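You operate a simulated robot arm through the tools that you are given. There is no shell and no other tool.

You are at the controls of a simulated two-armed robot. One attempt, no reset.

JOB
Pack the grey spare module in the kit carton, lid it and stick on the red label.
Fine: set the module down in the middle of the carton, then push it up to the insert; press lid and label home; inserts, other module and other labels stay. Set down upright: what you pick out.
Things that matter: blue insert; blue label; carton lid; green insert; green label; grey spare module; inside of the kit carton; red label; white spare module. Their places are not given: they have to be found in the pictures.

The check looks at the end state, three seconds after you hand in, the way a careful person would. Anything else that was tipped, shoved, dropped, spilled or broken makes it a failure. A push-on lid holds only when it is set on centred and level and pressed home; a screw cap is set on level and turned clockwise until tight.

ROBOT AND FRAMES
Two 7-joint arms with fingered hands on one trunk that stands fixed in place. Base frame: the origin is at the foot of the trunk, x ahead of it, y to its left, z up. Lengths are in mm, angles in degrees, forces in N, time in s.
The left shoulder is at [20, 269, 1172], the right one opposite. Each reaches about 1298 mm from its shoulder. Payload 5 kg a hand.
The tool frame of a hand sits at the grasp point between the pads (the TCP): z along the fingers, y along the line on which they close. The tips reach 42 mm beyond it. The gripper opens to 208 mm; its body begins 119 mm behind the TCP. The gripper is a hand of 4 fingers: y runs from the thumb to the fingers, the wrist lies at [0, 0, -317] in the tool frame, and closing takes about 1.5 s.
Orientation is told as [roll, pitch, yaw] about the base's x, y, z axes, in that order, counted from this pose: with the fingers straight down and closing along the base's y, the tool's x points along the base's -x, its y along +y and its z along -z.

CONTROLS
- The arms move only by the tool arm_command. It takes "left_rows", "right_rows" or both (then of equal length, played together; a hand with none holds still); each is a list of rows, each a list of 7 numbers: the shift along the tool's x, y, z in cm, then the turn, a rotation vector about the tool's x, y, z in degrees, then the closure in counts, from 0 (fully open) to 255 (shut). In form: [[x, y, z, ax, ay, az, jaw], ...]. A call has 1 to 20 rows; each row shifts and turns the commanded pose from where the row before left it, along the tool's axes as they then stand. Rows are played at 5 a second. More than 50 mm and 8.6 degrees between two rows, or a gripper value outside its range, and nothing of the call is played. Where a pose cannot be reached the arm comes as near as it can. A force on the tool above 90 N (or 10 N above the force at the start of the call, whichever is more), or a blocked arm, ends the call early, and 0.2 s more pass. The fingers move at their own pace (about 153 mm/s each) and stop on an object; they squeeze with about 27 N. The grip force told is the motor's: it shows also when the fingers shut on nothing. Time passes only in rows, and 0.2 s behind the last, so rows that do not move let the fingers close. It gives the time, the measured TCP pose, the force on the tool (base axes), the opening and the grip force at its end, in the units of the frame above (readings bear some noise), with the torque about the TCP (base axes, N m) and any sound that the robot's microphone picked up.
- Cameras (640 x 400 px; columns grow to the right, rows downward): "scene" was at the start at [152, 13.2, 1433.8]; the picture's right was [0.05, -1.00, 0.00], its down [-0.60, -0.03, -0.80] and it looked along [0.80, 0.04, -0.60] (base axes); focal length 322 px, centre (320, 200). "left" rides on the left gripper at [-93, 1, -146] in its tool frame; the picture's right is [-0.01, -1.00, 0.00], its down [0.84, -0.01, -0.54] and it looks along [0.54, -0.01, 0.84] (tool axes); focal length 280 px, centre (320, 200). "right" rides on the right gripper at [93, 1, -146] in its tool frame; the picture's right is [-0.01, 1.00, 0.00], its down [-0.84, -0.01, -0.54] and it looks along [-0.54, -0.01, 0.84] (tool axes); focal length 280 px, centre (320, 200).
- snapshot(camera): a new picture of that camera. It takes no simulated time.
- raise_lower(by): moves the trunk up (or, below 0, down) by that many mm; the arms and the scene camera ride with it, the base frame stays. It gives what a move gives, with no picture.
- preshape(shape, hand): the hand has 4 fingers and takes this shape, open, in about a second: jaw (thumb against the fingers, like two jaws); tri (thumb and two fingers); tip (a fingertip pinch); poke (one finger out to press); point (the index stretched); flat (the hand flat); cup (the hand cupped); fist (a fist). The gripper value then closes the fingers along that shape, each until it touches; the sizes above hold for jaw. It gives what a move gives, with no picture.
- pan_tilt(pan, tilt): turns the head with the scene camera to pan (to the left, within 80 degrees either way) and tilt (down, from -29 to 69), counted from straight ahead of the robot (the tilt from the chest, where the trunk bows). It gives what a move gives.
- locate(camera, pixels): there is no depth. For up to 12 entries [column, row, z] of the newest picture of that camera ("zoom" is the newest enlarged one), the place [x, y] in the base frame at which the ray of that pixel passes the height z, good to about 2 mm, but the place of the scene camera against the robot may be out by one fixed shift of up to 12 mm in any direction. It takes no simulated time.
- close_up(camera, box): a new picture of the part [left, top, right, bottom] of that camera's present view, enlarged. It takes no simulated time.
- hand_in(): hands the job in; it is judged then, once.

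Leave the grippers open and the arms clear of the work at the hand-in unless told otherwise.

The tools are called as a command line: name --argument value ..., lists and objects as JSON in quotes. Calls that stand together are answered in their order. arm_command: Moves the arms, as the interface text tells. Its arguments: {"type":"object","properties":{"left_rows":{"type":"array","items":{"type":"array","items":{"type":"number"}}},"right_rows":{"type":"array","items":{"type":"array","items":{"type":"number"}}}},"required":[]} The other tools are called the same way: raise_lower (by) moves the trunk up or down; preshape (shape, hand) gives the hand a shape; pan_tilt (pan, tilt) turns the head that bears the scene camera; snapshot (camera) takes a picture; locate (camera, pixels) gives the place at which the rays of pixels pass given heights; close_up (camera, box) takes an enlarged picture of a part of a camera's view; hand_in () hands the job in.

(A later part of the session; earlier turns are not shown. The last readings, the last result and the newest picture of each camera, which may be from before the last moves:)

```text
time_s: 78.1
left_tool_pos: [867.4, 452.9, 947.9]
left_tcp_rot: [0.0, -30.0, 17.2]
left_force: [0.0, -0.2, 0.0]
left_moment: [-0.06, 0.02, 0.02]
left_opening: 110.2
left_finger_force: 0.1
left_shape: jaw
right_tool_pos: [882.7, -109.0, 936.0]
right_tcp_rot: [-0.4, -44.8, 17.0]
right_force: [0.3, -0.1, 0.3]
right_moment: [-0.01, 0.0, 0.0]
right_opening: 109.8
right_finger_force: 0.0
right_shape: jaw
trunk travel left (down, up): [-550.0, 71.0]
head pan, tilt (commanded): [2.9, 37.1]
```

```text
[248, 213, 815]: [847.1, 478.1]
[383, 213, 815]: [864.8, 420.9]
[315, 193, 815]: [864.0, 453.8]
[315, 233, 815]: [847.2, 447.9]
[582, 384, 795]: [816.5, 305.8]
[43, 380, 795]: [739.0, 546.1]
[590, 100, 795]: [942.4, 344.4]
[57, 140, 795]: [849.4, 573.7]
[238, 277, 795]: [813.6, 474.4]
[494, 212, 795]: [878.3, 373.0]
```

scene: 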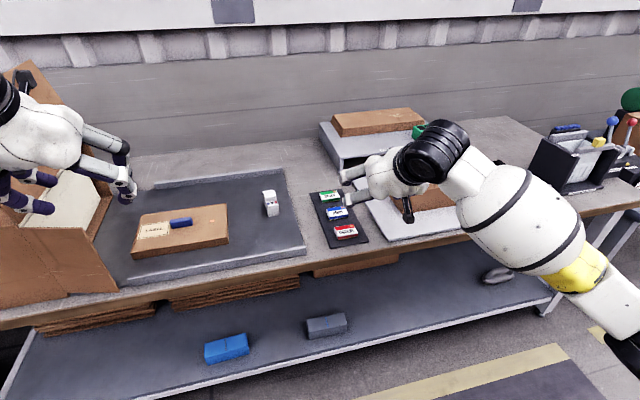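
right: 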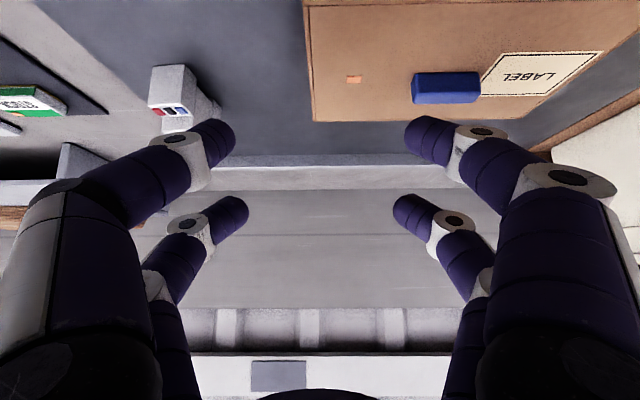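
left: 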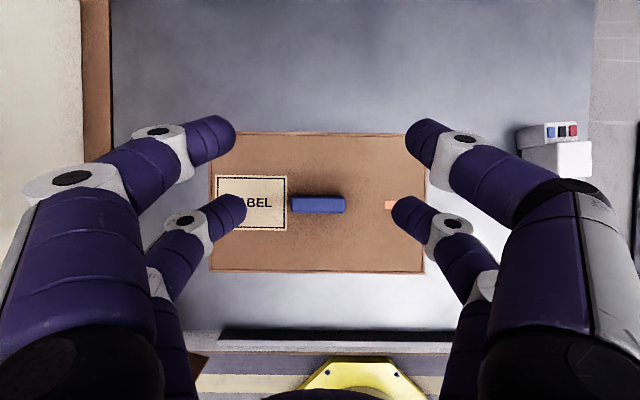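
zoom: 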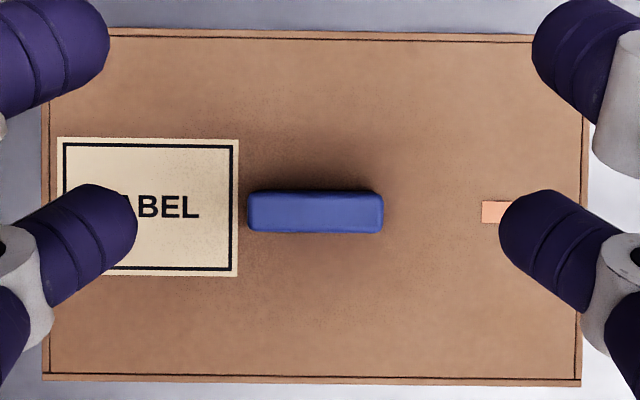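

Handle centre (855.8,450.2), 60×18; hand is aligned within 1 mm. Descend 80 mm, then 18 mm more slowly.

arm_command --left_rows '[[1.0, 0, 1.732, 0, 0, 0, 120], [1.0, 0, 1.732, 0, 0, 0, 120], [1.0, 0, 1.732, 0, 0, 0, 120], [1.0, 0, 1.732, 0, 0, 0, 120], [0.45, 0, 0.78, 0, 0, 0, 120], [0.4, 0, 0.69, 0, 0, 0, 120], [0, 0, 0, 0, 0, 0, 120]]'

snapshot --camera "left"

close_up --camera "scene" --box '[120, 150, 260, 260]'

```text
time_s: 79.7
left_tool_pos: [866.4, 452.4, 851.6]
left_tcp_rot: [0.0, -29.9, 17.2]
left_force: [0.0, 1.0, 1.9]
left_moment: [0.02, 0.0, 0.02]
left_opening: 110.3
left_finger_force: 0.0
left_shape: jaw
right_tool_pos: [882.5, -109.4, 935.7]
right_tcp_rot: [-0.3, -44.9, 16.9]
right_force: [-0.4, 0.6, 0.4]
right_moment: [-0.02, -0.04, 0.01]
right_opening: 109.9
right_finger_force: 0.1
right_shape: jaw
trunk travel left (down, up): [-550.0, 71.0]
head pan, tilt (commanded): [2.9, 37.1]
```

```text
taken
```

left: 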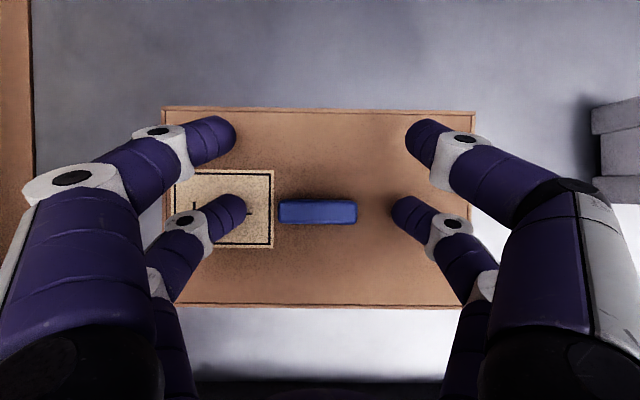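

```text
3.64 times, centred on (190, 205) of scene
```

zoom: 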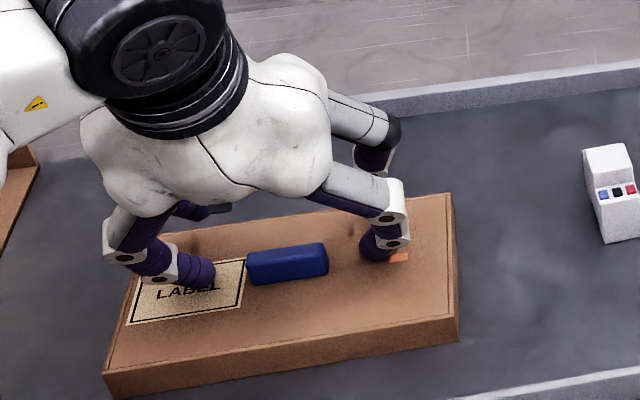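

Fingertips flank the handle ends at the right height. Close the left hand onto the handle.

arm_command --left_rows '[[0, 0, 0, 0, 0, 0, 160], [0, 0, 0, 0, 0, 0, 180], [0, 0, 0, 0, 0, 0, 200], [0, 0, 0, 0, 0, 0, 220], [0, 0, 0, 0, 0, 0, 220], [0, 0, 0, 0, 0, 0, 220]]'

snapshot --camera "left"

close_up --camera "scene" --box '[120, 150, 260, 260]'

```text
time_s: 81.1
left_tool_pos: [865.5, 452.5, 854.0]
left_tcp_rot: [-0.1, -30.2, 17.2]
left_force: [-1.6, 2.2, 18.0]
left_moment: [0.3, 0.29, 0.0]
left_opening: 33.2
left_finger_force: 0.0
left_shape: jaw
right_tool_pos: [882.4, -109.9, 937.7]
right_tcp_rot: [-0.2, -44.9, 16.9]
right_force: [-1.7, -0.6, -0.3]
right_moment: [0.0, 0.01, 0.0]
right_opening: 110.0
right_finger_force: 0.0
right_shape: jaw
trunk travel left (down, up): [-550.0, 71.0]
head pan, tilt (commanded): [2.9, 37.1]
```

```text
taken
```

left: 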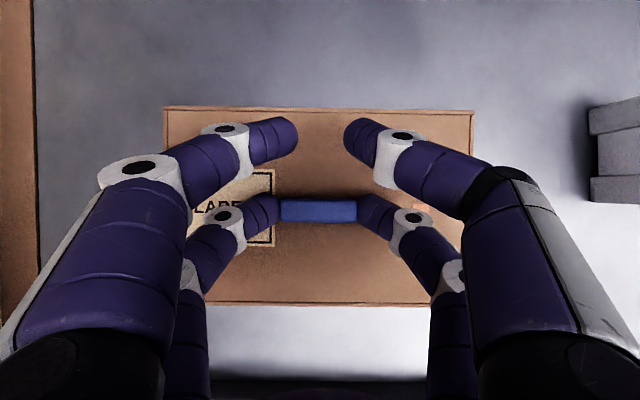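

```text
3.64 times, centred on (190, 205) of scene
```

zoom: 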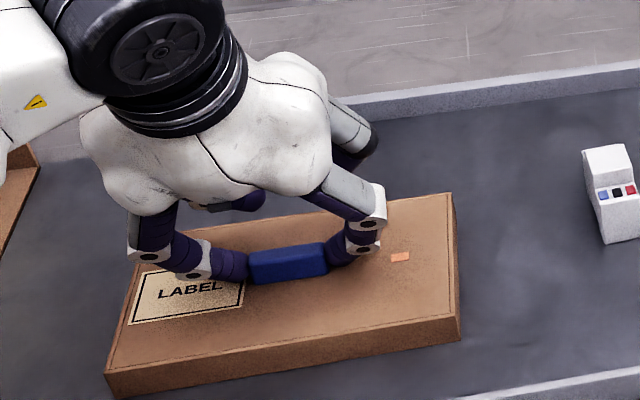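

The near pair is on the handle, but grip force reads 0; tighten further to full closure.

arm_command --left_rows '[[0, 0, 0, 0, 0, 0, 240], [0, 0, 0, 0, 0, 0, 255], [0, 0, 0, 0, 0, 0, 255], [0, 0, 0, 0, 0, 0, 255]]'

snapshot --camera "left"

```text
time_s: 82.1
left_tool_pos: [865.5, 452.9, 850.5]
left_tcp_rot: [0.0, -29.9, 17.2]
left_force: [0.9, 0.0, 5.2]
left_moment: [-0.06, 0.04, 0.01]
left_opening: 11.1
left_finger_force: 26.7
left_shape: jaw
right_tool_pos: [882.7, -110.3, 935.1]
right_tcp_rot: [-0.2, -44.9, 16.9]
right_force: [-0.1, 0.0, 0.2]
right_moment: [0.01, 0.0, 0.04]
right_opening: 109.9
right_finger_force: 0.0
right_shape: jaw
trunk travel left (down, up): [-550.0, 71.0]
head pan, tilt (commanded): [2.9, 37.1]
```

```text
taken
```

left: 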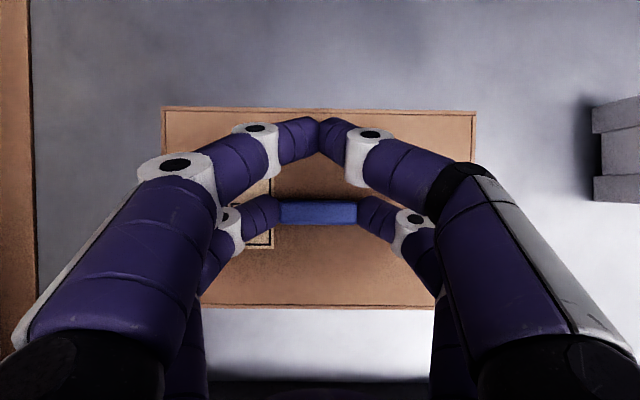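

Now 26.7 N grip. Lift slowly 30 mm and check.

arm_command --left_rows '[[-0.25, 0, -0.433, 0, 0, 0, 255], [-0.25, 0, -0.433, 0, 0, 0, 255], [-0.5, 0, -0.866, 0, 0, 0, 255], [-0.5, 0, -0.866, 0, 0, 0, 255], [0, 0, 0, 0, 0, 0, 255]]'

snapshot --camera "left"

close_up --camera "scene" --box '[100, 150, 260, 270]'

```text
time_s: 83.3
left_tool_pos: [866.5, 450.8, 880.8]
left_tcp_rot: [0.0, -30.0, 17.2]
left_force: [0.2, 0.4, -0.7]
left_moment: [-0.03, -0.02, 0.0]
left_opening: 11.3
left_finger_force: 26.7
left_shape: jaw
right_tool_pos: [882.4, -110.0, 935.1]
right_tcp_rot: [-0.3, -44.8, 16.9]
right_force: [1.0, 0.9, 0.3]
right_moment: [-0.02, 0.0, 0.01]
right_opening: 109.7
right_finger_force: 0.1
right_shape: jaw
trunk travel left (down, up): [-550.0, 71.0]
head pan, tilt (commanded): [2.9, 37.1]
```

```text
taken
```

left: 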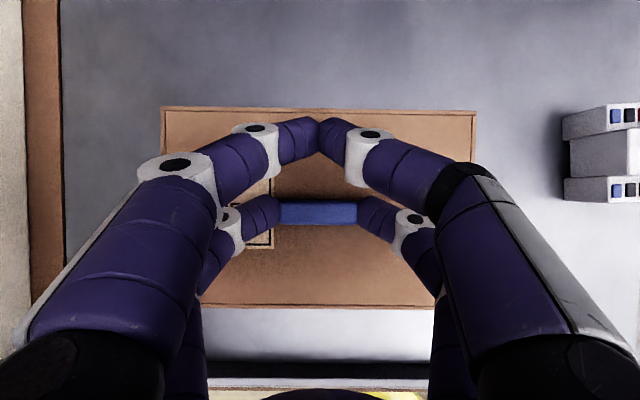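

```text
3.33 times, centred on (180, 210) of scene
```

zoom: 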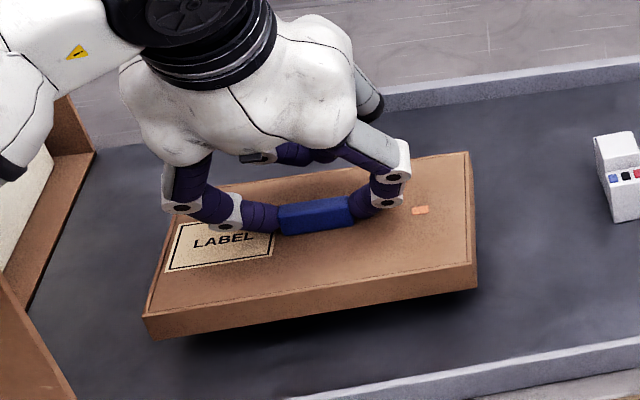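

Lid is up and level. Raise 40 mm more, then carry it 115 mm toward −u and 70 mm toward the robot.

arm_command --left_rows '[[-1.0, 0, -1.732, 0, 0, 0, 255], [-1.0, 0, -1.732, 0, 0, 0, 255], [1.507, -2.863, -0.87, 0, 0, 0, 255], [1.507, -2.863, -0.87, 0, 0, 0, 255], [1.507, -2.863, -0.87, 0, 0, 0, 255], [1.507, -2.863, -0.87, 0, 0, 0, 255], [0, 0, 0, 0, 0, 0, 255]]'

snapshot --camera "left"

close_up --camera "scene" --box '[120, 140, 340, 290]'

```text
time_s: 84.9
left_tool_pos: [832.3, 322.3, 922.0]
left_tcp_rot: [0.0, -29.9, 17.2]
left_force: [-1.3, -0.4, -0.6]
left_moment: [-0.01, -0.03, -0.05]
left_opening: 11.2
left_finger_force: 26.7
left_shape: jaw
right_tool_pos: [881.7, -108.3, 936.0]
right_tcp_rot: [-0.2, -44.9, 17.0]
right_force: [1.2, 0.4, 0.3]
right_moment: [-0.03, -0.01, 0.0]
right_opening: 110.1
right_finger_force: 0.1
right_shape: jaw
trunk travel left (down, up): [-550.0, 71.0]
head pan, tilt (commanded): [2.9, 37.1]
```

```text
taken
```

left: 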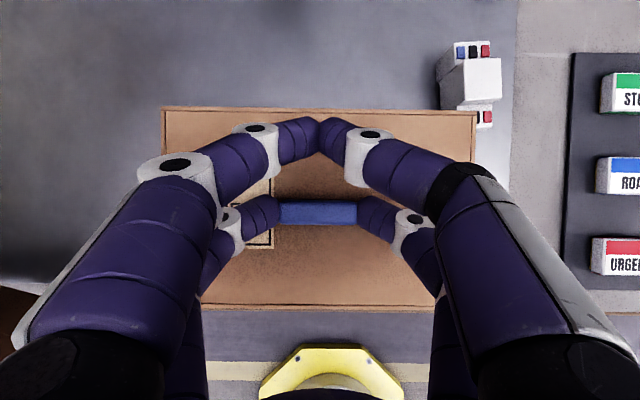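

```text
2.67 times, centred on (230, 215) of scene
```

zoom: 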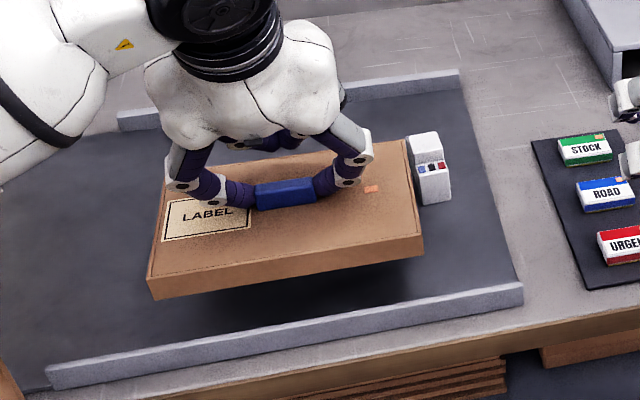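

Clear of the white module by ~10 mm. Lower: 62 mm, then small steps to contact.

arm_command --left_rows '[[0.346, 0, -0.2, 0, 0, 0, 255], [1.0, 0, 1.732, 0, 0, 0, 255], [1.0, 0, 1.732, 0, 0, 0, 255], [1.0, 0, 1.732, 0, 0, 0, 255], [0, 0, 0, 0, 0, 0, 255]]'

arm_command --left_rows '[[0.2, 0, 0.346, 0, 0, 0, 255], [0.2, 0, 0.346, 0, 0, 0, 255], [0, 0, 0, 0, 0, 0, 255]]'

```text
time_s: 86.1
left_tool_pos: [828.5, 320.5, 861.2]
left_tcp_rot: [0.1, -30.0, 17.3]
left_force: [-0.5, -0.4, -1.0]
left_moment: [0.01, 0.0, 0.0]
left_opening: 11.0
left_finger_force: 27.3
left_shape: jaw
right_tool_pos: [882.8, -110.2, 935.9]
right_tcp_rot: [-0.3, -44.7, 16.9]
right_force: [0.7, -0.3, 0.0]
right_moment: [0.01, 0.04, 0.01]
right_opening: 110.0
right_finger_force: 0.1
right_shape: jaw
trunk travel left (down, up): [-550.0, 71.0]
head pan, tilt (commanded): [2.9, 37.1]
```

```text
time_s: 86.9
left_tool_pos: [828.8, 320.6, 853.2]
left_tcp_rot: [0.0, -30.0, 17.2]
left_force: [0.3, -0.6, -0.4]
left_moment: [-0.04, -0.03, -0.03]
left_opening: 11.0
left_finger_force: 26.9
left_shape: jaw
right_tool_pos: [884.3, -110.0, 935.9]
right_tcp_rot: [-0.4, -44.8, 16.9]
right_force: [1.1, 0.1, 0.1]
right_moment: [0.0, 0.01, -0.01]
right_opening: 110.0
right_finger_force: 0.0
right_shape: jaw
trunk travel left (down, up): [-550.0, 71.0]
head pan, tilt (commanded): [2.9, 37.1]
```

arm_command --left_rows '[[0.1, 0, 0.173, 0, 0, 0, 255], [0, 0, 0, 0, 0, 0, 255]]'

arm_command --left_rows '[[0.1, 0, 0.173, 0, 0, 0, 255], [0, 0, 0, 0, 0, 0, 255]]'

```text
time_s: 87.5
left_tool_pos: [829.4, 320.9, 851.3]
left_tcp_rot: [0.0, -29.9, 17.1]
left_force: [-0.3, -0.2, -0.2]
left_moment: [0.01, 0.04, 0.0]
left_opening: 11.0
left_finger_force: 27.0
left_shape: jaw
right_tool_pos: [883.1, -109.5, 936.9]
right_tcp_rot: [-0.3, -44.9, 16.9]
right_force: [-0.7, 0.9, -0.6]
right_moment: [0.0, 0.01, 0.0]
right_opening: 109.9
right_finger_force: 0.0
right_shape: jaw
trunk travel left (down, up): [-550.0, 71.0]
head pan, tilt (commanded): [2.9, 37.1]
```

```text
time_s: 88.1
left_tool_pos: [829.7, 321.4, 851.3]
left_tcp_rot: [-0.1, -30.2, 17.2]
left_force: [1.3, 0.5, 8.9]
left_moment: [0.15, 0.1, -0.06]
left_opening: 11.3
left_finger_force: 26.9
left_shape: jaw
right_tool_pos: [881.9, -110.1, 936.8]
right_tcp_rot: [-0.3, -44.9, 16.9]
right_force: [1.0, -0.3, 1.4]
right_moment: [-0.01, -0.02, 0.0]
right_opening: 109.9
right_finger_force: 0.0
right_shape: jaw
trunk travel left (down, up): [-550.0, 71.0]
head pan, tilt (commanded): [2.9, 37.1]
```

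Contact (8.9 N). Release: open slightly, then open more while rising.

arm_command --left_rows '[[-0.05, 0, -0.087, 0, 0, 0, 225], [0, 0, 0, 0, 0, 0, 190], [-0.15, 0, -0.26, 0, 0, 0, 172], [-0.25, 0, -0.433, 0, 0, 0, 160], [-0.5, 0, -0.866, 0, 0, 0, 150], [-1.0, 0, -1.732, 0, 0, 0, 140], [-1.5, 0, -2.6, 0, 0, 0, 130], [-2.0, 0, -3.46, 0, 0, 0, 120], [-2.0, 0, -3.46, 0, 0, 0, 120], [0, 0, 0, 0, 0, 0, 120]]'

snapshot --camera "left"

close_up --camera "scene" --box '[120, 140, 340, 290]'

```text
time_s: 90.3
left_tool_pos: [829.8, 323.6, 999.4]
left_tcp_rot: [0.0, -30.0, 17.3]
left_force: [0.6, 0.1, -0.7]
left_moment: [0.01, 0.03, 0.02]
left_opening: 109.3
left_finger_force: 0.0
left_shape: jaw
right_tool_pos: [883.1, -109.6, 935.2]
right_tcp_rot: [-0.3, -44.8, 17.0]
right_force: [-0.5, 0.5, 0.3]
right_moment: [0.0, -0.02, -0.01]
right_opening: 110.0
right_finger_force: 0.1
right_shape: jaw
trunk travel left (down, up): [-550.0, 71.0]
head pan, tilt (commanded): [2.9, 37.1]
```

```text
taken
```

left: 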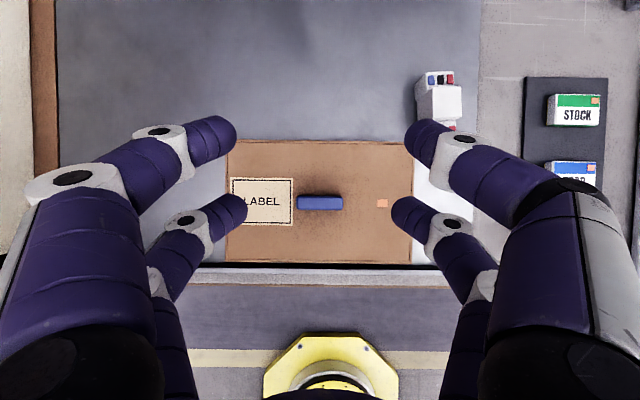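

```text
2.67 times, centred on (230, 215) of scene
```

zoom: 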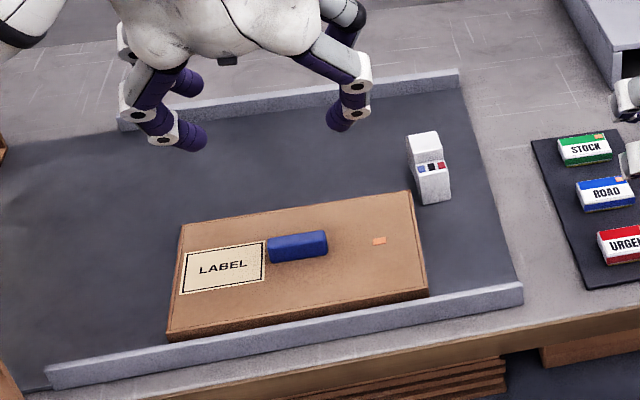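

The lid is set down. Measure its new position from the left camera.

close_up --camera "left" --box '[220, 130, 430, 270]'

```text
2.86 times, centred on (325, 200) of left
```

zoom: 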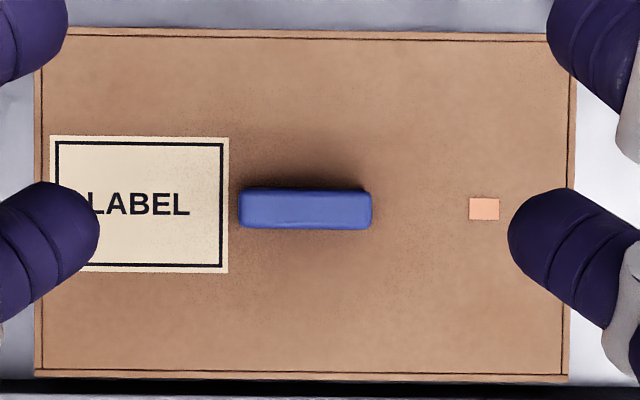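

locate --camera "zoom" --pixels '[[570, 382, 795], [34, 376, 795], [577, 38, 795], [239, 210, 815], [372, 212, 815], [305, 190, 815], [305, 230, 815]]'

```text
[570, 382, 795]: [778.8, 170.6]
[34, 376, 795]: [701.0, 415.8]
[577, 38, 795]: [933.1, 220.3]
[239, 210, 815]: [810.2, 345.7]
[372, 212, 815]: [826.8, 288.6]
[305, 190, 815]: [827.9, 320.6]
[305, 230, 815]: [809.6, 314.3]
```

Handle now at (818.6,317.3), lid yaw 17.6°. Retract the left arm out of the way and bring the right hand over the handle (first ~90 mm above).

arm_command --left_rows '[[1.39, 3.45, -2.54, 0, 0, 0, 120], [1.39, 3.45, -2.54, 0, 0, 0, 60], [1.39, 3.45, -2.54, 0, 0, 0, 0], [1.39, 3.45, -2.54, 0, 0, 0, 0], [1.39, 3.45, -2.54, 0, 0, 0, 0], [1.39, 3.45, -2.54, 0, 0, 0, 0], [1.39, 3.45, -2.54, 0, 0, 0, 0], [1.39, 3.45, -2.54, 0, 0, 0, 0], [0, 0, 0, 0, 0, 0, 0]]'

snapshot --camera "scene"

```text
time_s: 92.3
left_tool_pos: [559.1, 527.5, 1119.5]
left_tcp_rot: [0.0, -30.0, 17.1]
left_force: [0.0, 0.0, 0.4]
left_moment: [0.03, -0.01, -0.01]
left_opening: 207.7
left_finger_force: 0.1
left_shape: jaw
right_tool_pos: [881.8, -110.1, 935.6]
right_tcp_rot: [-0.4, -44.8, 16.9]
right_force: [-0.3, 0.5, -0.9]
right_moment: [0.02, -0.04, -0.03]
right_opening: 109.9
right_finger_force: 0.0
right_shape: jaw
trunk travel left (down, up): [-550.0, 71.0]
head pan, tilt (commanded): [2.9, 37.1]
```

```text
taken
```

scene: 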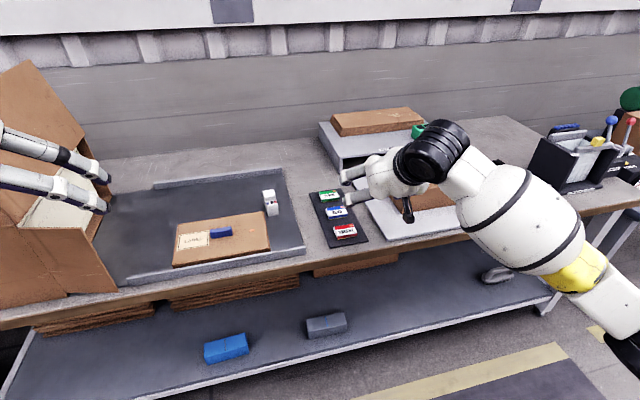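

arm_command --right_rows '[[-0.487, 4.273, 0.422, 0, 0, 0, 120], [-0.487, 4.273, 0.422, 0, 0, 0, 120], [-0.487, 4.273, 0.422, 0, 0, 0, 120], [-0.487, 4.273, 0.422, 0, 0, 0, 120], [-0.487, 4.273, 0.422, 0, 0, 0, 120], [-0.487, 4.273, 0.422, 0, 0, 0, 120], [-0.487, 4.273, 0.422, 0, 0, 0, 120], [-0.487, 4.273, 0.422, 0, 0, 0, 120], [-0.487, 4.273, 0.422, 0, 0, 0, 120], [-0.487, 4.273, 0.422, 0, 0, 0, 120], [0, 0, 0, -0.49, 0, -0.5, 120], [0, 0, 0, 0, 0, 0, 120]]'

snapshot --camera "right"

```text
time_s: 94.9
left_tool_pos: [557.3, 527.5, 1121.2]
left_tcp_rot: [0.0, -30.1, 17.3]
left_force: [0.0, 0.7, 0.6]
left_moment: [0.02, 0.03, -0.01]
left_opening: 207.9
left_finger_force: 0.0
left_shape: jaw
right_tool_pos: [823.7, 314.4, 939.5]
right_tcp_rot: [-0.3, -45.0, 17.7]
right_force: [-1.4, 0.5, 0.6]
right_moment: [-0.02, 0.03, 0.0]
right_opening: 110.0
right_finger_force: 0.0
right_shape: jaw
trunk travel left (down, up): [-550.0, 71.0]
head pan, tilt (commanded): [2.9, 37.1]
```

```text
taken
```

right: 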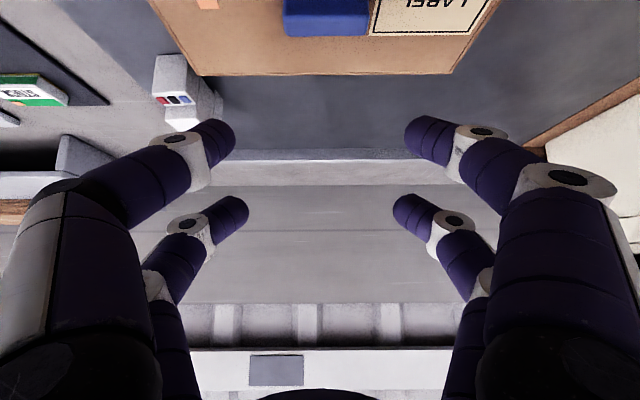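

close_up --camera "right" --box '[220, 0, 420, 90]'

```text
3.20 times, centred on (320, 45) of right
```

zoom: 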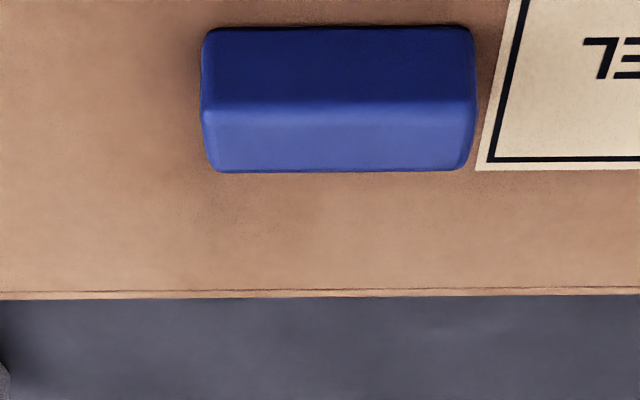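

locate --camera "zoom" --pixels '[[203, 28, 795], [473, 26, 795], [203, 110, 815], [477, 108, 815], [212, 171, 815], [466, 168, 815], [0, 297, 795], [640, 293, 795]]'

```text
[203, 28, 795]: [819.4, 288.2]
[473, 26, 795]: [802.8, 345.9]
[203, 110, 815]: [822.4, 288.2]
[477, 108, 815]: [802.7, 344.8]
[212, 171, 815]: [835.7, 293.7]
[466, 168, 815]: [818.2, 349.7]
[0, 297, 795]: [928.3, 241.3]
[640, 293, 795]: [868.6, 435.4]
```

Handle centre ≈(819.3,318.3), top z≈815. Correct by 3–5 mm and descend 75 mm.

arm_command --right_rows '[[0.21, 0.5, -0.21, 0, 0, 0, 120], [1.326, 0, 1.326, 0, 0, 0, 120], [1.326, 0, 1.326, 0, 0, 0, 120], [1.326, 0, 1.326, 0, 0, 0, 120], [1.326, 0, 1.326, 0, 0, 0, 120], [0, 0, 0, 0, 0, 0, 120]]'

snapshot --camera "right"

close_up --camera "scene" --box '[150, 160, 320, 290]'

```text
time_s: 96.3
left_tool_pos: [558.3, 527.5, 1120.3]
left_tcp_rot: [0.0, -30.0, 17.1]
left_force: [-0.7, -0.3, 0.3]
left_moment: [-0.01, -0.03, -0.01]
left_opening: 207.8
left_finger_force: 0.0
left_shape: jaw
right_tool_pos: [817.9, 318.2, 864.3]
right_tcp_rot: [-0.2, -44.9, 17.6]
right_force: [-0.6, 0.5, 1.5]
right_moment: [-0.01, 0.01, 0.0]
right_opening: 110.2
right_finger_force: 0.0
right_shape: jaw
trunk travel left (down, up): [-550.0, 71.0]
head pan, tilt (commanded): [2.9, 37.1]
```

```text
taken
```

right: 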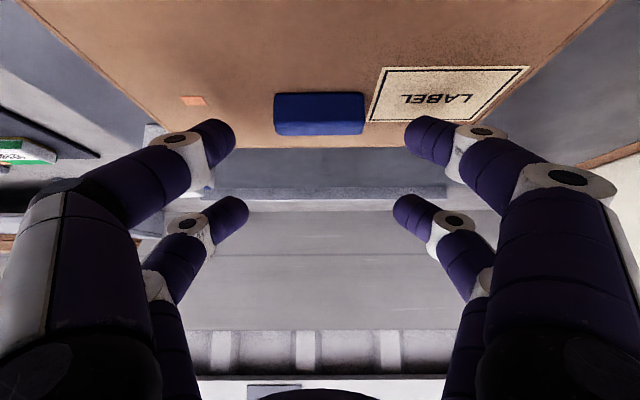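

```text
3.08 times, centred on (235, 225) of scene
```

zoom: 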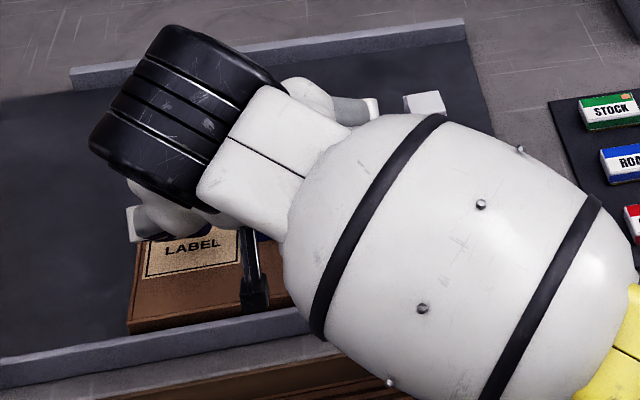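

Aligned (handle centre column 319). Descend 11 mm more, then close.

arm_command --right_rows '[[0.39, 0, 0.39, 0, 0, 0, 120], [0.39, 0, 0.39, 0, 0, 0, 120], [0, 0, 0, 0, 0, 0, 120]]'

snapshot --camera "right"

```text
time_s: 97.1
left_tool_pos: [558.0, 528.0, 1120.8]
left_tcp_rot: [0.0, -30.0, 17.2]
left_force: [-0.5, 0.3, 0.1]
left_moment: [0.04, 0.02, -0.04]
left_opening: 208.0
left_finger_force: 0.0
left_shape: jaw
right_tool_pos: [817.3, 318.6, 853.6]
right_tcp_rot: [-0.3, -44.8, 17.7]
right_force: [0.3, 0.4, 0.2]
right_moment: [-0.01, -0.06, -0.05]
right_opening: 109.9
right_finger_force: 0.0
right_shape: jaw
trunk travel left (down, up): [-550.0, 71.0]
head pan, tilt (commanded): [2.9, 37.1]
```

```text
taken
```

right: 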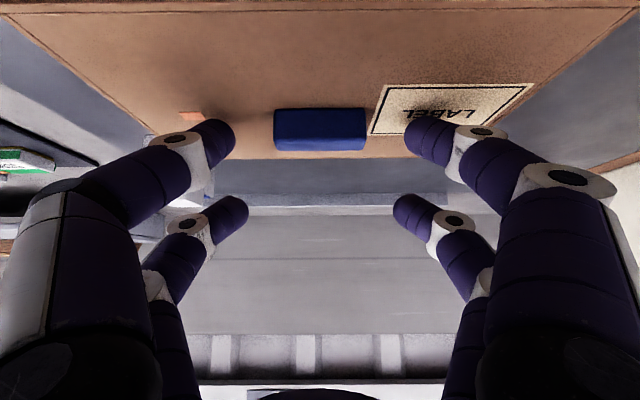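

arm_command --right_rows '[[-0.11, 0, 0.11, 0, 0, 0, 150], [0, 0, 0, 0, 0, 0, 180], [0, 0, 0, 0, 0, 0, 200], [0, 0, 0, 0, 0, 0, 230], [0, 0, 0, 0, 0, 0, 255], [0, 0, 0, 0, 0, 0, 255], [0, 0, 0, 0, 0, 0, 255]]'

snapshot --camera "right"

```text
time_s: 98.7
left_tool_pos: [557.8, 527.8, 1119.9]
left_tcp_rot: [0.1, -30.0, 17.2]
left_force: [-0.8, -0.1, -0.5]
left_moment: [-0.01, 0.01, 0.01]
left_opening: 207.7
left_finger_force: 0.1
left_shape: jaw
right_tool_pos: [819.6, 318.9, 854.2]
right_tcp_rot: [-0.3, -44.8, 17.6]
right_force: [0.1, 0.2, -0.4]
right_moment: [0.01, -0.01, -0.02]
right_opening: 30.8
right_finger_force: 26.2
right_shape: jaw
trunk travel left (down, up): [-550.0, 71.0]
head pan, tilt (commanded): [2.9, 37.1]
```

```text
taken
```

right: 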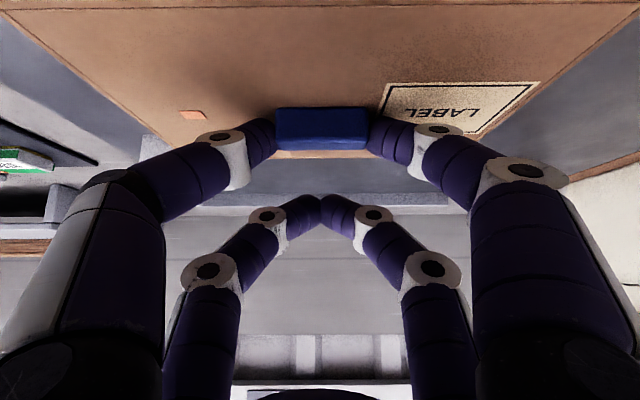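

Gripped (26 N). Lift slowly 30 mm and check the lid stays level.

arm_command --right_rows '[[-0.354, 0, -0.354, 0, 0, 0, 255], [-0.354, 0, -0.354, 0, 0, 0, 255], [-0.707, 0, -0.707, 0, 0, 0, 255], [-0.707, 0, -0.707, 0, 0, 0, 255], [0, 0, 0, 0, 0, 0, 255]]'

snapshot --camera "right"

close_up --camera "scene" --box '[150, 160, 320, 290]'

```text
time_s: 99.9
left_tool_pos: [557.6, 528.3, 1120.2]
left_tcp_rot: [-0.1, -30.0, 17.2]
left_force: [0.3, -0.7, -0.2]
left_moment: [0.0, -0.02, 0.03]
left_opening: 207.8
left_finger_force: 0.0
left_shape: jaw
right_tool_pos: [818.9, 319.6, 883.9]
right_tcp_rot: [-0.3, -44.8, 17.6]
right_force: [0.8, -0.9, -0.8]
right_moment: [0.0, 0.01, 0.02]
right_opening: 30.7
right_finger_force: 26.5
right_shape: jaw
trunk travel left (down, up): [-550.0, 71.0]
head pan, tilt (commanded): [2.9, 37.1]
```

```text
taken
```

right: 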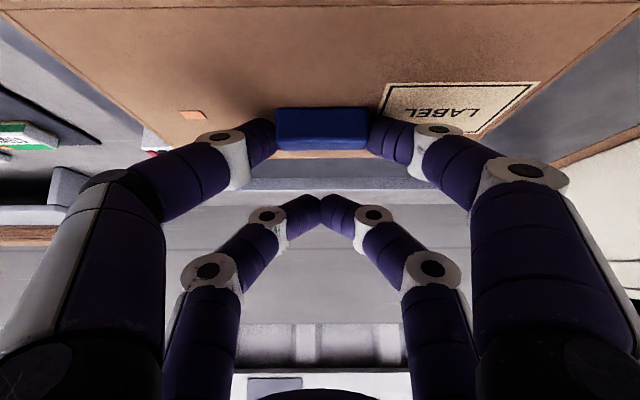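

```text
3.08 times, centred on (235, 225) of scene
```

zoom: 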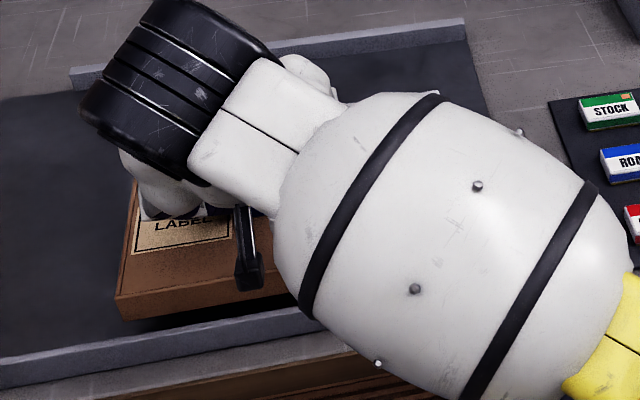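

Lid lifted, unchanged in the hand view (level). I'll measure where the lid sits relative to the hand using the orange mark and the LABEL field corners (top now z≈825).

close_up --camera "right" --box '[160, 60, 560, 200]'

```text
1.60 times, centred on (360, 130) of right
```

zoom: 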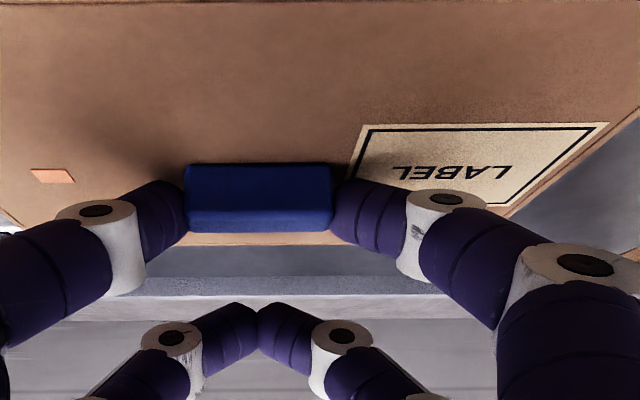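

locate --camera "zoom" --pixels '[[52, 176, 825], [363, 125, 825], [609, 122, 825], [200, 246, 825], [325, 246, 825], [187, 165, 825], [331, 165, 825], [500, 212, 825]]'

```text
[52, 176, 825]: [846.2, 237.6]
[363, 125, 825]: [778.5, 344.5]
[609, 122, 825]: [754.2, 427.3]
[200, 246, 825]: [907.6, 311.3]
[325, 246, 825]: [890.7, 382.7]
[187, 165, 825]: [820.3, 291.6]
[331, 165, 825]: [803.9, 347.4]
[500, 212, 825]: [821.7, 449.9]
```

I'll check how close the shelf behind the carton is (scene px 448,159 leg foot; 400,152 sign; 449,137 shelf front top corner).

locate --camera "scene" --pixels '[[448, 159, 757], [400, 152, 830], [400, 152, 850], [449, 140, 850], [337, 172, 757], [340, 157, 850]]'

close_up --camera "scene" --box '[310, 100, 500, 220]'

```text
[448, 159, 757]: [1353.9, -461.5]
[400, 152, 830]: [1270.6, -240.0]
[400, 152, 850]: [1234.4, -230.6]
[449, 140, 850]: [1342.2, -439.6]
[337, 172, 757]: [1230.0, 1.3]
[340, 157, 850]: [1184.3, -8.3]
```

```text
3.33 times, centred on (405, 160) of scene
```

zoom: 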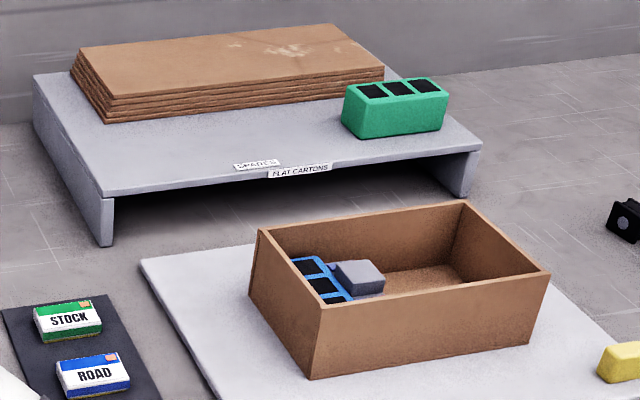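

Shelf front is ~155 mm behind the carton – no conflict. Raise the lid 45 mm, then carry it to above the carton.

arm_command --right_rows '[[-1.06, 0, -1.06, 0, 0, 0, 255], [-1.06, 0, -1.06, 0, 0, 0, 255], [-1.06, 0, -1.06, 0, 0, 0, 255], [-0.479, -3.974, -0.031, 0, 0, 0, 255], [-0.479, -3.974, -0.031, 0, 0, 0, 255], [-0.479, -3.974, -0.031, 0, 0, 0, 255], [-0.479, -3.974, -0.031, 0, 0, 0, 255], [-0.479, -3.974, -0.031, 0, 0, 0, 255], [-0.479, -3.974, -0.031, 0, 0, 0, 255], [-0.479, -3.974, -0.031, 0, 0, 0, 255], [-0.479, -3.974, -0.031, 0, 0, 0, 255], [-0.479, -3.974, -0.031, 0, 0, 0, 255], [0, 0, 0, 0, 0, 0, 255]]'

snapshot --camera "scene"

snapshot --camera "right"

```text
time_s: 102.7
left_tool_pos: [557.1, 528.3, 1118.5]
left_tcp_rot: [0.0, -30.0, 17.2]
left_force: [-1.2, -0.3, 0.1]
left_moment: [-0.04, -0.02, 0.01]
left_opening: 207.8
left_finger_force: 0.1
left_shape: jaw
right_tool_pos: [956.5, -11.2, 965.0]
right_tcp_rot: [-0.4, -44.9, 17.7]
right_force: [0.2, 0.6, -0.1]
right_moment: [-0.02, 0.02, -0.05]
right_opening: 30.6
right_finger_force: 26.2
right_shape: jaw
trunk travel left (down, up): [-550.0, 71.0]
head pan, tilt (commanded): [2.9, 37.1]
```

```text
taken
```

scene: 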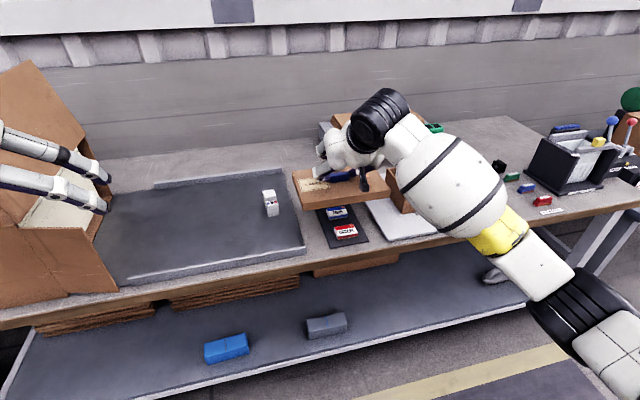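

```text
taken
```

right: 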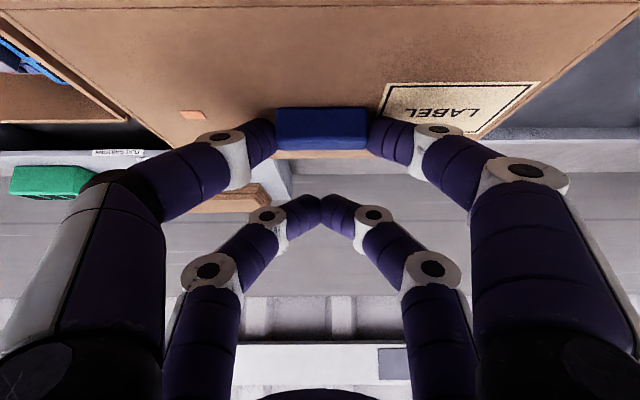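

Lid steady. Continue to above the carton and trim yaw by −1°.

arm_command --right_rows '[[-0.418, -3.986, -0.025, 0, 0, 0, 255], [-0.418, -3.986, -0.025, 0, 0, 0, 255], [-0.418, -3.986, -0.025, 0, 0, 0, 255], [-0.418, -3.986, -0.025, 0, 0, 0, 255], [-0.418, -3.986, -0.025, 0, 0, 0, 255], [-0.418, -3.986, -0.025, 0, 0, 0, 255], [-0.418, -3.986, -0.025, 0, 0, 0, 255], [-0.418, -3.986, -0.025, 0, 0, 0, 255], [0, 0, 0, 0.706, 0, 0.708, 255], [0, 0, 0, 0, 0, 0, 255]]'

snapshot --camera "right"

close_up --camera "scene" --box '[350, 90, 530, 230]'

```text
time_s: 104.9
left_tool_pos: [558.2, 528.3, 1119.9]
left_tcp_rot: [0.0, -30.0, 17.2]
left_force: [1.1, -0.3, 0.0]
left_moment: [0.05, 0.03, -0.02]
left_opening: 207.8
left_finger_force: 0.0
left_shape: jaw
right_tool_pos: [1071.1, -312.8, 989.4]
right_tcp_rot: [-0.3, -44.8, 16.6]
right_force: [-0.4, -1.1, -0.5]
right_moment: [0.01, -0.03, 0.05]
right_opening: 30.7
right_finger_force: 26.8
right_shape: jaw
trunk travel left (down, up): [-550.0, 71.0]
head pan, tilt (commanded): [2.9, 37.1]
```

```text
taken
```

right: 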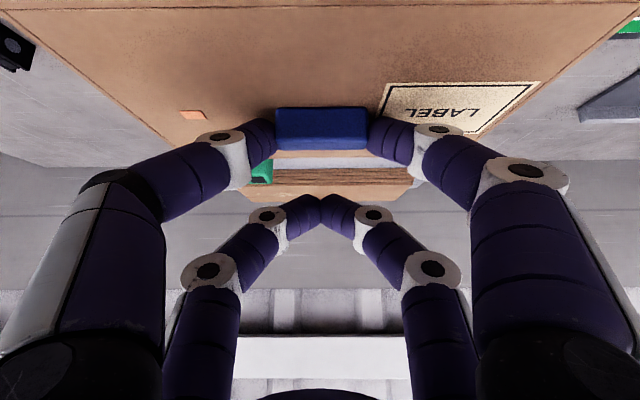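

```text
2.86 times, centred on (440, 160) of scene
```

zoom: 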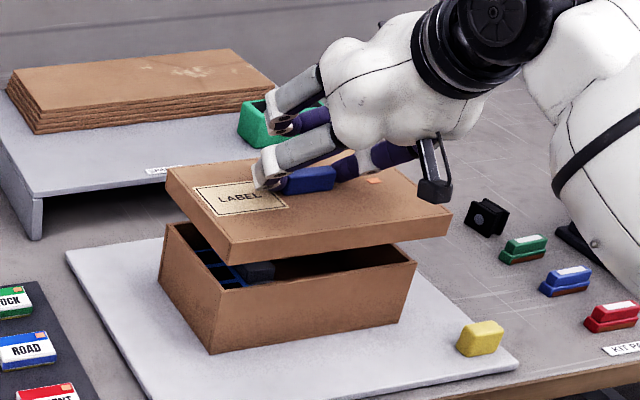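

Compare lid and carton alignment within the scene camera (a fixed shift cancels). Zoom in more.

close_up --camera "scene" --box '[370, 150, 514, 240]'

```text
4.44 times, centred on (442, 195) of scene
```

zoom: 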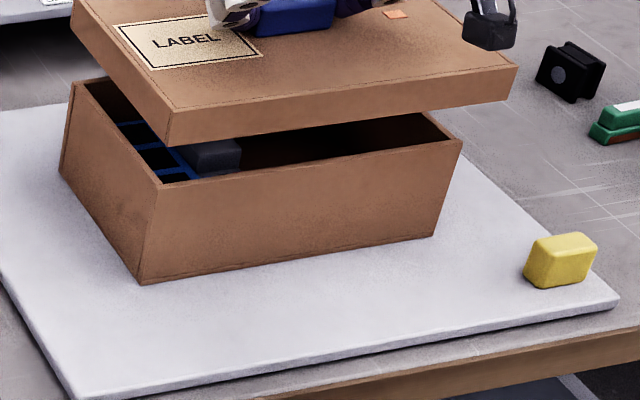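

locate --camera "zoom" --pixels '[[165, 147, 900], [508, 100, 900], [73, 30, 900], [170, 113, 930], [517, 65, 930], [154, 188, 856], [462, 143, 856], [72, 82, 856], [138, 284, 770], [433, 237, 770]]'

```text
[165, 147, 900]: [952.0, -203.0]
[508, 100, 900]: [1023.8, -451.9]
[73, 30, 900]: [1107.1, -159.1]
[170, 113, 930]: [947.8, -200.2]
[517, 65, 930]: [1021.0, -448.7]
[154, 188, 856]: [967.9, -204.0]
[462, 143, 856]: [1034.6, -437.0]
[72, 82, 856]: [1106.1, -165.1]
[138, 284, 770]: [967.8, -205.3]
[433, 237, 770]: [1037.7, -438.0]
```

The lid needs about +5.5 mm in v and +2 mm in u. Apply that, then lower 36 mm (lid bottom ~8 mm over the rim) and recheck.

arm_command --right_rows '[[-0.39, 0.2, 0.39, 0, 0, 0, 255], [0.85, 0, 0.85, 0, 0, 0, 255], [0.85, 0, 0.85, 0, 0, 0, 255], [0.85, 0, 0.85, 0, 0, 0, 255], [0, 0, 0, 0, 0, 0, 255], [0, 0, 0, 0, 0, 0, 255]]'

close_up --camera "scene" --box '[370, 150, 514, 240]'

snapshot --camera "right"

```text
time_s: 106.3
left_tool_pos: [558.8, 527.8, 1119.8]
left_tcp_rot: [-0.1, -30.0, 17.2]
left_force: [-0.6, -0.7, 0.3]
left_moment: [-0.03, 0.0, 0.02]
left_opening: 208.0
left_finger_force: 0.0
left_shape: jaw
right_tool_pos: [1076.6, -308.0, 951.5]
right_tcp_rot: [-0.3, -44.8, 16.6]
right_force: [0.2, 0.5, -0.1]
right_moment: [0.0, -0.01, 0.01]
right_opening: 30.8
right_finger_force: 26.9
right_shape: jaw
trunk travel left (down, up): [-550.0, 71.0]
head pan, tilt (commanded): [2.9, 37.1]
```

```text
4.44 times, centred on (442, 195) of scene
```

zoom: 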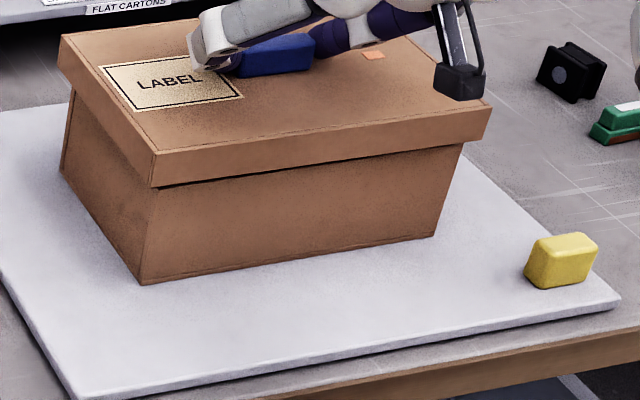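

```text
taken
```

right: 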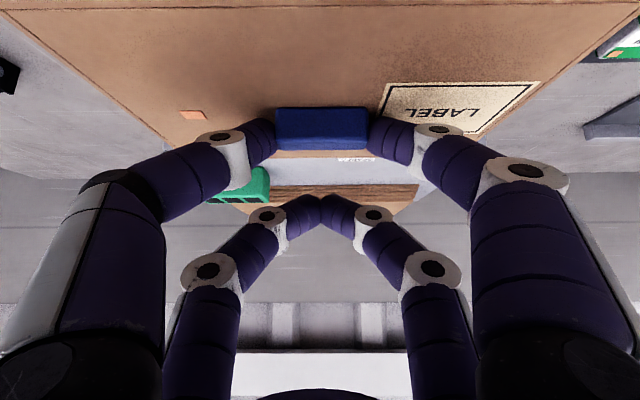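

locate --camera "zoom" --pixels '[[151, 188, 862], [483, 140, 862], [155, 154, 892], [491, 104, 892], [60, 36, 892], [59, 66, 862], [138, 284, 770], [433, 237, 770]]'

```text
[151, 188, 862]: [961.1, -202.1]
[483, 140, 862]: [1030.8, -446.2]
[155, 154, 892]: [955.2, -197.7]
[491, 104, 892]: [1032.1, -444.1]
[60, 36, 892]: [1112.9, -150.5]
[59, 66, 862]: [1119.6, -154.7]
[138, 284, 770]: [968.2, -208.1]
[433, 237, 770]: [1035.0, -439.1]
```

Lid is about 2.5 mm too far in v. Correct it and lower 10 mm, watching force.

arm_command --right_rows '[[0.177, -0.08, -0.176, 0, 0, 0, 255], [0, 0, 0, 0, 0, 0, 255], [0.213, 0, 0.213, 0, 0, 0, 255], [0.213, 0, 0.213, 0, 0, 0, 255], [0, 0, 0, 0, 0, 0, 255]]'

arm_command --right_rows '[[0.213, 0, 0.213, 0, 0, 0, 255], [0, 0, 0, 0, 0, 0, 255]]'

```text
time_s: 107.5
left_tool_pos: [558.3, 527.6, 1120.0]
left_tcp_rot: [0.0, -30.0, 17.2]
left_force: [0.4, 0.7, -0.5]
left_moment: [0.01, 0.01, 0.0]
left_opening: 207.9
left_finger_force: 0.0
left_shape: jaw
right_tool_pos: [1074.0, -310.5, 945.9]
right_tcp_rot: [-0.3, -45.0, 16.7]
right_force: [-0.4, 0.3, -1.5]
right_moment: [0.0, -0.01, -0.01]
right_opening: 30.9
right_finger_force: 27.3
right_shape: jaw
trunk travel left (down, up): [-550.0, 71.0]
head pan, tilt (commanded): [2.9, 37.1]
```

```text
time_s: 108.1
left_tool_pos: [557.8, 527.0, 1121.5]
left_tcp_rot: [0.0, -30.0, 17.2]
left_force: [-0.1, -0.1, 0.2]
left_moment: [-0.02, -0.03, 0.01]
left_opening: 207.7
left_finger_force: 0.1
left_shape: jaw
right_tool_pos: [1073.1, -309.3, 942.1]
right_tcp_rot: [-0.4, -44.9, 16.6]
right_force: [-0.7, 0.4, 0.0]
right_moment: [-0.01, 0.02, 0.0]
right_opening: 30.6
right_finger_force: 26.8
right_shape: jaw
trunk travel left (down, up): [-550.0, 71.0]
head pan, tilt (commanded): [2.9, 37.1]
```

No contact force yet; lid rim is at about carton-rim height. Continue in 3 mm steps.

arm_command --right_rows '[[0.213, 0, 0.213, 0, 0, 0, 255], [0, 0, 0, 0, 0, 0, 255]]'

arm_command --right_rows '[[0.213, 0, 0.213, 0, 0, 0, 255], [0, 0, 0, 0, 0, 0, 255]]'

close_up --camera "scene" --box '[370, 150, 514, 240]'

```text
time_s: 108.7
left_tool_pos: [558.1, 528.4, 1119.7]
left_tcp_rot: [0.0, -30.0, 17.1]
left_force: [0.3, 0.7, 0.1]
left_moment: [0.03, -0.06, -0.02]
left_opening: 207.8
left_finger_force: 0.0
left_shape: jaw
right_tool_pos: [1074.4, -309.0, 940.2]
right_tcp_rot: [-0.2, -44.8, 16.6]
right_force: [-0.3, -0.8, -0.7]
right_moment: [0.02, -0.01, 0.02]
right_opening: 30.9
right_finger_force: 26.8
right_shape: jaw
trunk travel left (down, up): [-550.0, 71.0]
head pan, tilt (commanded): [2.9, 37.1]
```

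```text
time_s: 109.3
left_tool_pos: [558.9, 526.6, 1120.0]
left_tcp_rot: [0.0, -30.0, 17.2]
left_force: [-0.5, -0.2, 0.1]
left_moment: [0.0, 0.0, -0.01]
left_opening: 207.9
left_finger_force: 0.0
left_shape: jaw
right_tool_pos: [1074.1, -308.4, 937.9]
right_tcp_rot: [-0.3, -45.0, 16.6]
right_force: [0.9, 0.1, -0.3]
right_moment: [-0.02, -0.01, -0.01]
right_opening: 30.8
right_finger_force: 26.9
right_shape: jaw
trunk travel left (down, up): [-550.0, 71.0]
head pan, tilt (commanded): [2.9, 37.1]
```

```text
4.44 times, centred on (442, 195) of scene
```

zoom: 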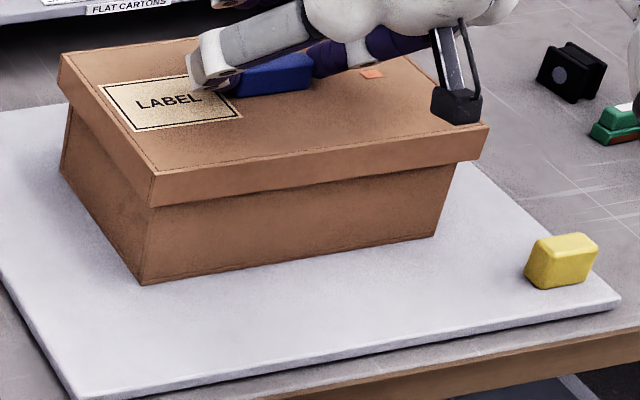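

The lid is passing over the rim with no force. Continue down.

arm_command --right_rows '[[0.213, 0, 0.213, 0, 0, 0, 255], [0.213, 0, 0.213, 0, 0, 0, 255], [0, 0, 0, 0, 0, 0, 255]]'

arm_command --right_rows '[[0.213, 0, 0.213, 0, 0, 0, 255], [0.213, 0, 0.213, 0, 0, 0, 255], [0, 0, 0, 0, 0, 0, 255]]'

```text
time_s: 110.1
left_tool_pos: [557.3, 528.1, 1119.2]
left_tcp_rot: [-0.1, -30.0, 17.2]
left_force: [-0.4, -0.6, 0.1]
left_moment: [0.03, 0.0, 0.01]
left_opening: 207.9
left_finger_force: 0.1
left_shape: jaw
right_tool_pos: [1074.0, -309.2, 932.6]
right_tcp_rot: [-0.2, -44.9, 16.7]
right_force: [0.2, -0.1, -0.4]
right_moment: [0.01, 0.01, -0.01]
right_opening: 30.8
right_finger_force: 27.0
right_shape: jaw
trunk travel left (down, up): [-550.0, 71.0]
head pan, tilt (commanded): [2.9, 37.1]
```

```text
time_s: 110.9
left_tool_pos: [557.3, 527.0, 1119.9]
left_tcp_rot: [0.0, -30.0, 17.2]
left_force: [0.6, -1.0, -0.4]
left_moment: [0.0, 0.02, -0.02]
left_opening: 207.9
left_finger_force: 0.1
left_shape: jaw
right_tool_pos: [1073.5, -309.6, 925.1]
right_tcp_rot: [-0.2, -44.8, 16.6]
right_force: [4.2, -1.2, -0.9]
right_moment: [-0.05, -0.25, 0.15]
right_opening: 30.8
right_finger_force: 27.0
right_shape: jaw
trunk travel left (down, up): [-550.0, 71.0]
head pan, tilt (commanded): [2.9, 37.1]
```

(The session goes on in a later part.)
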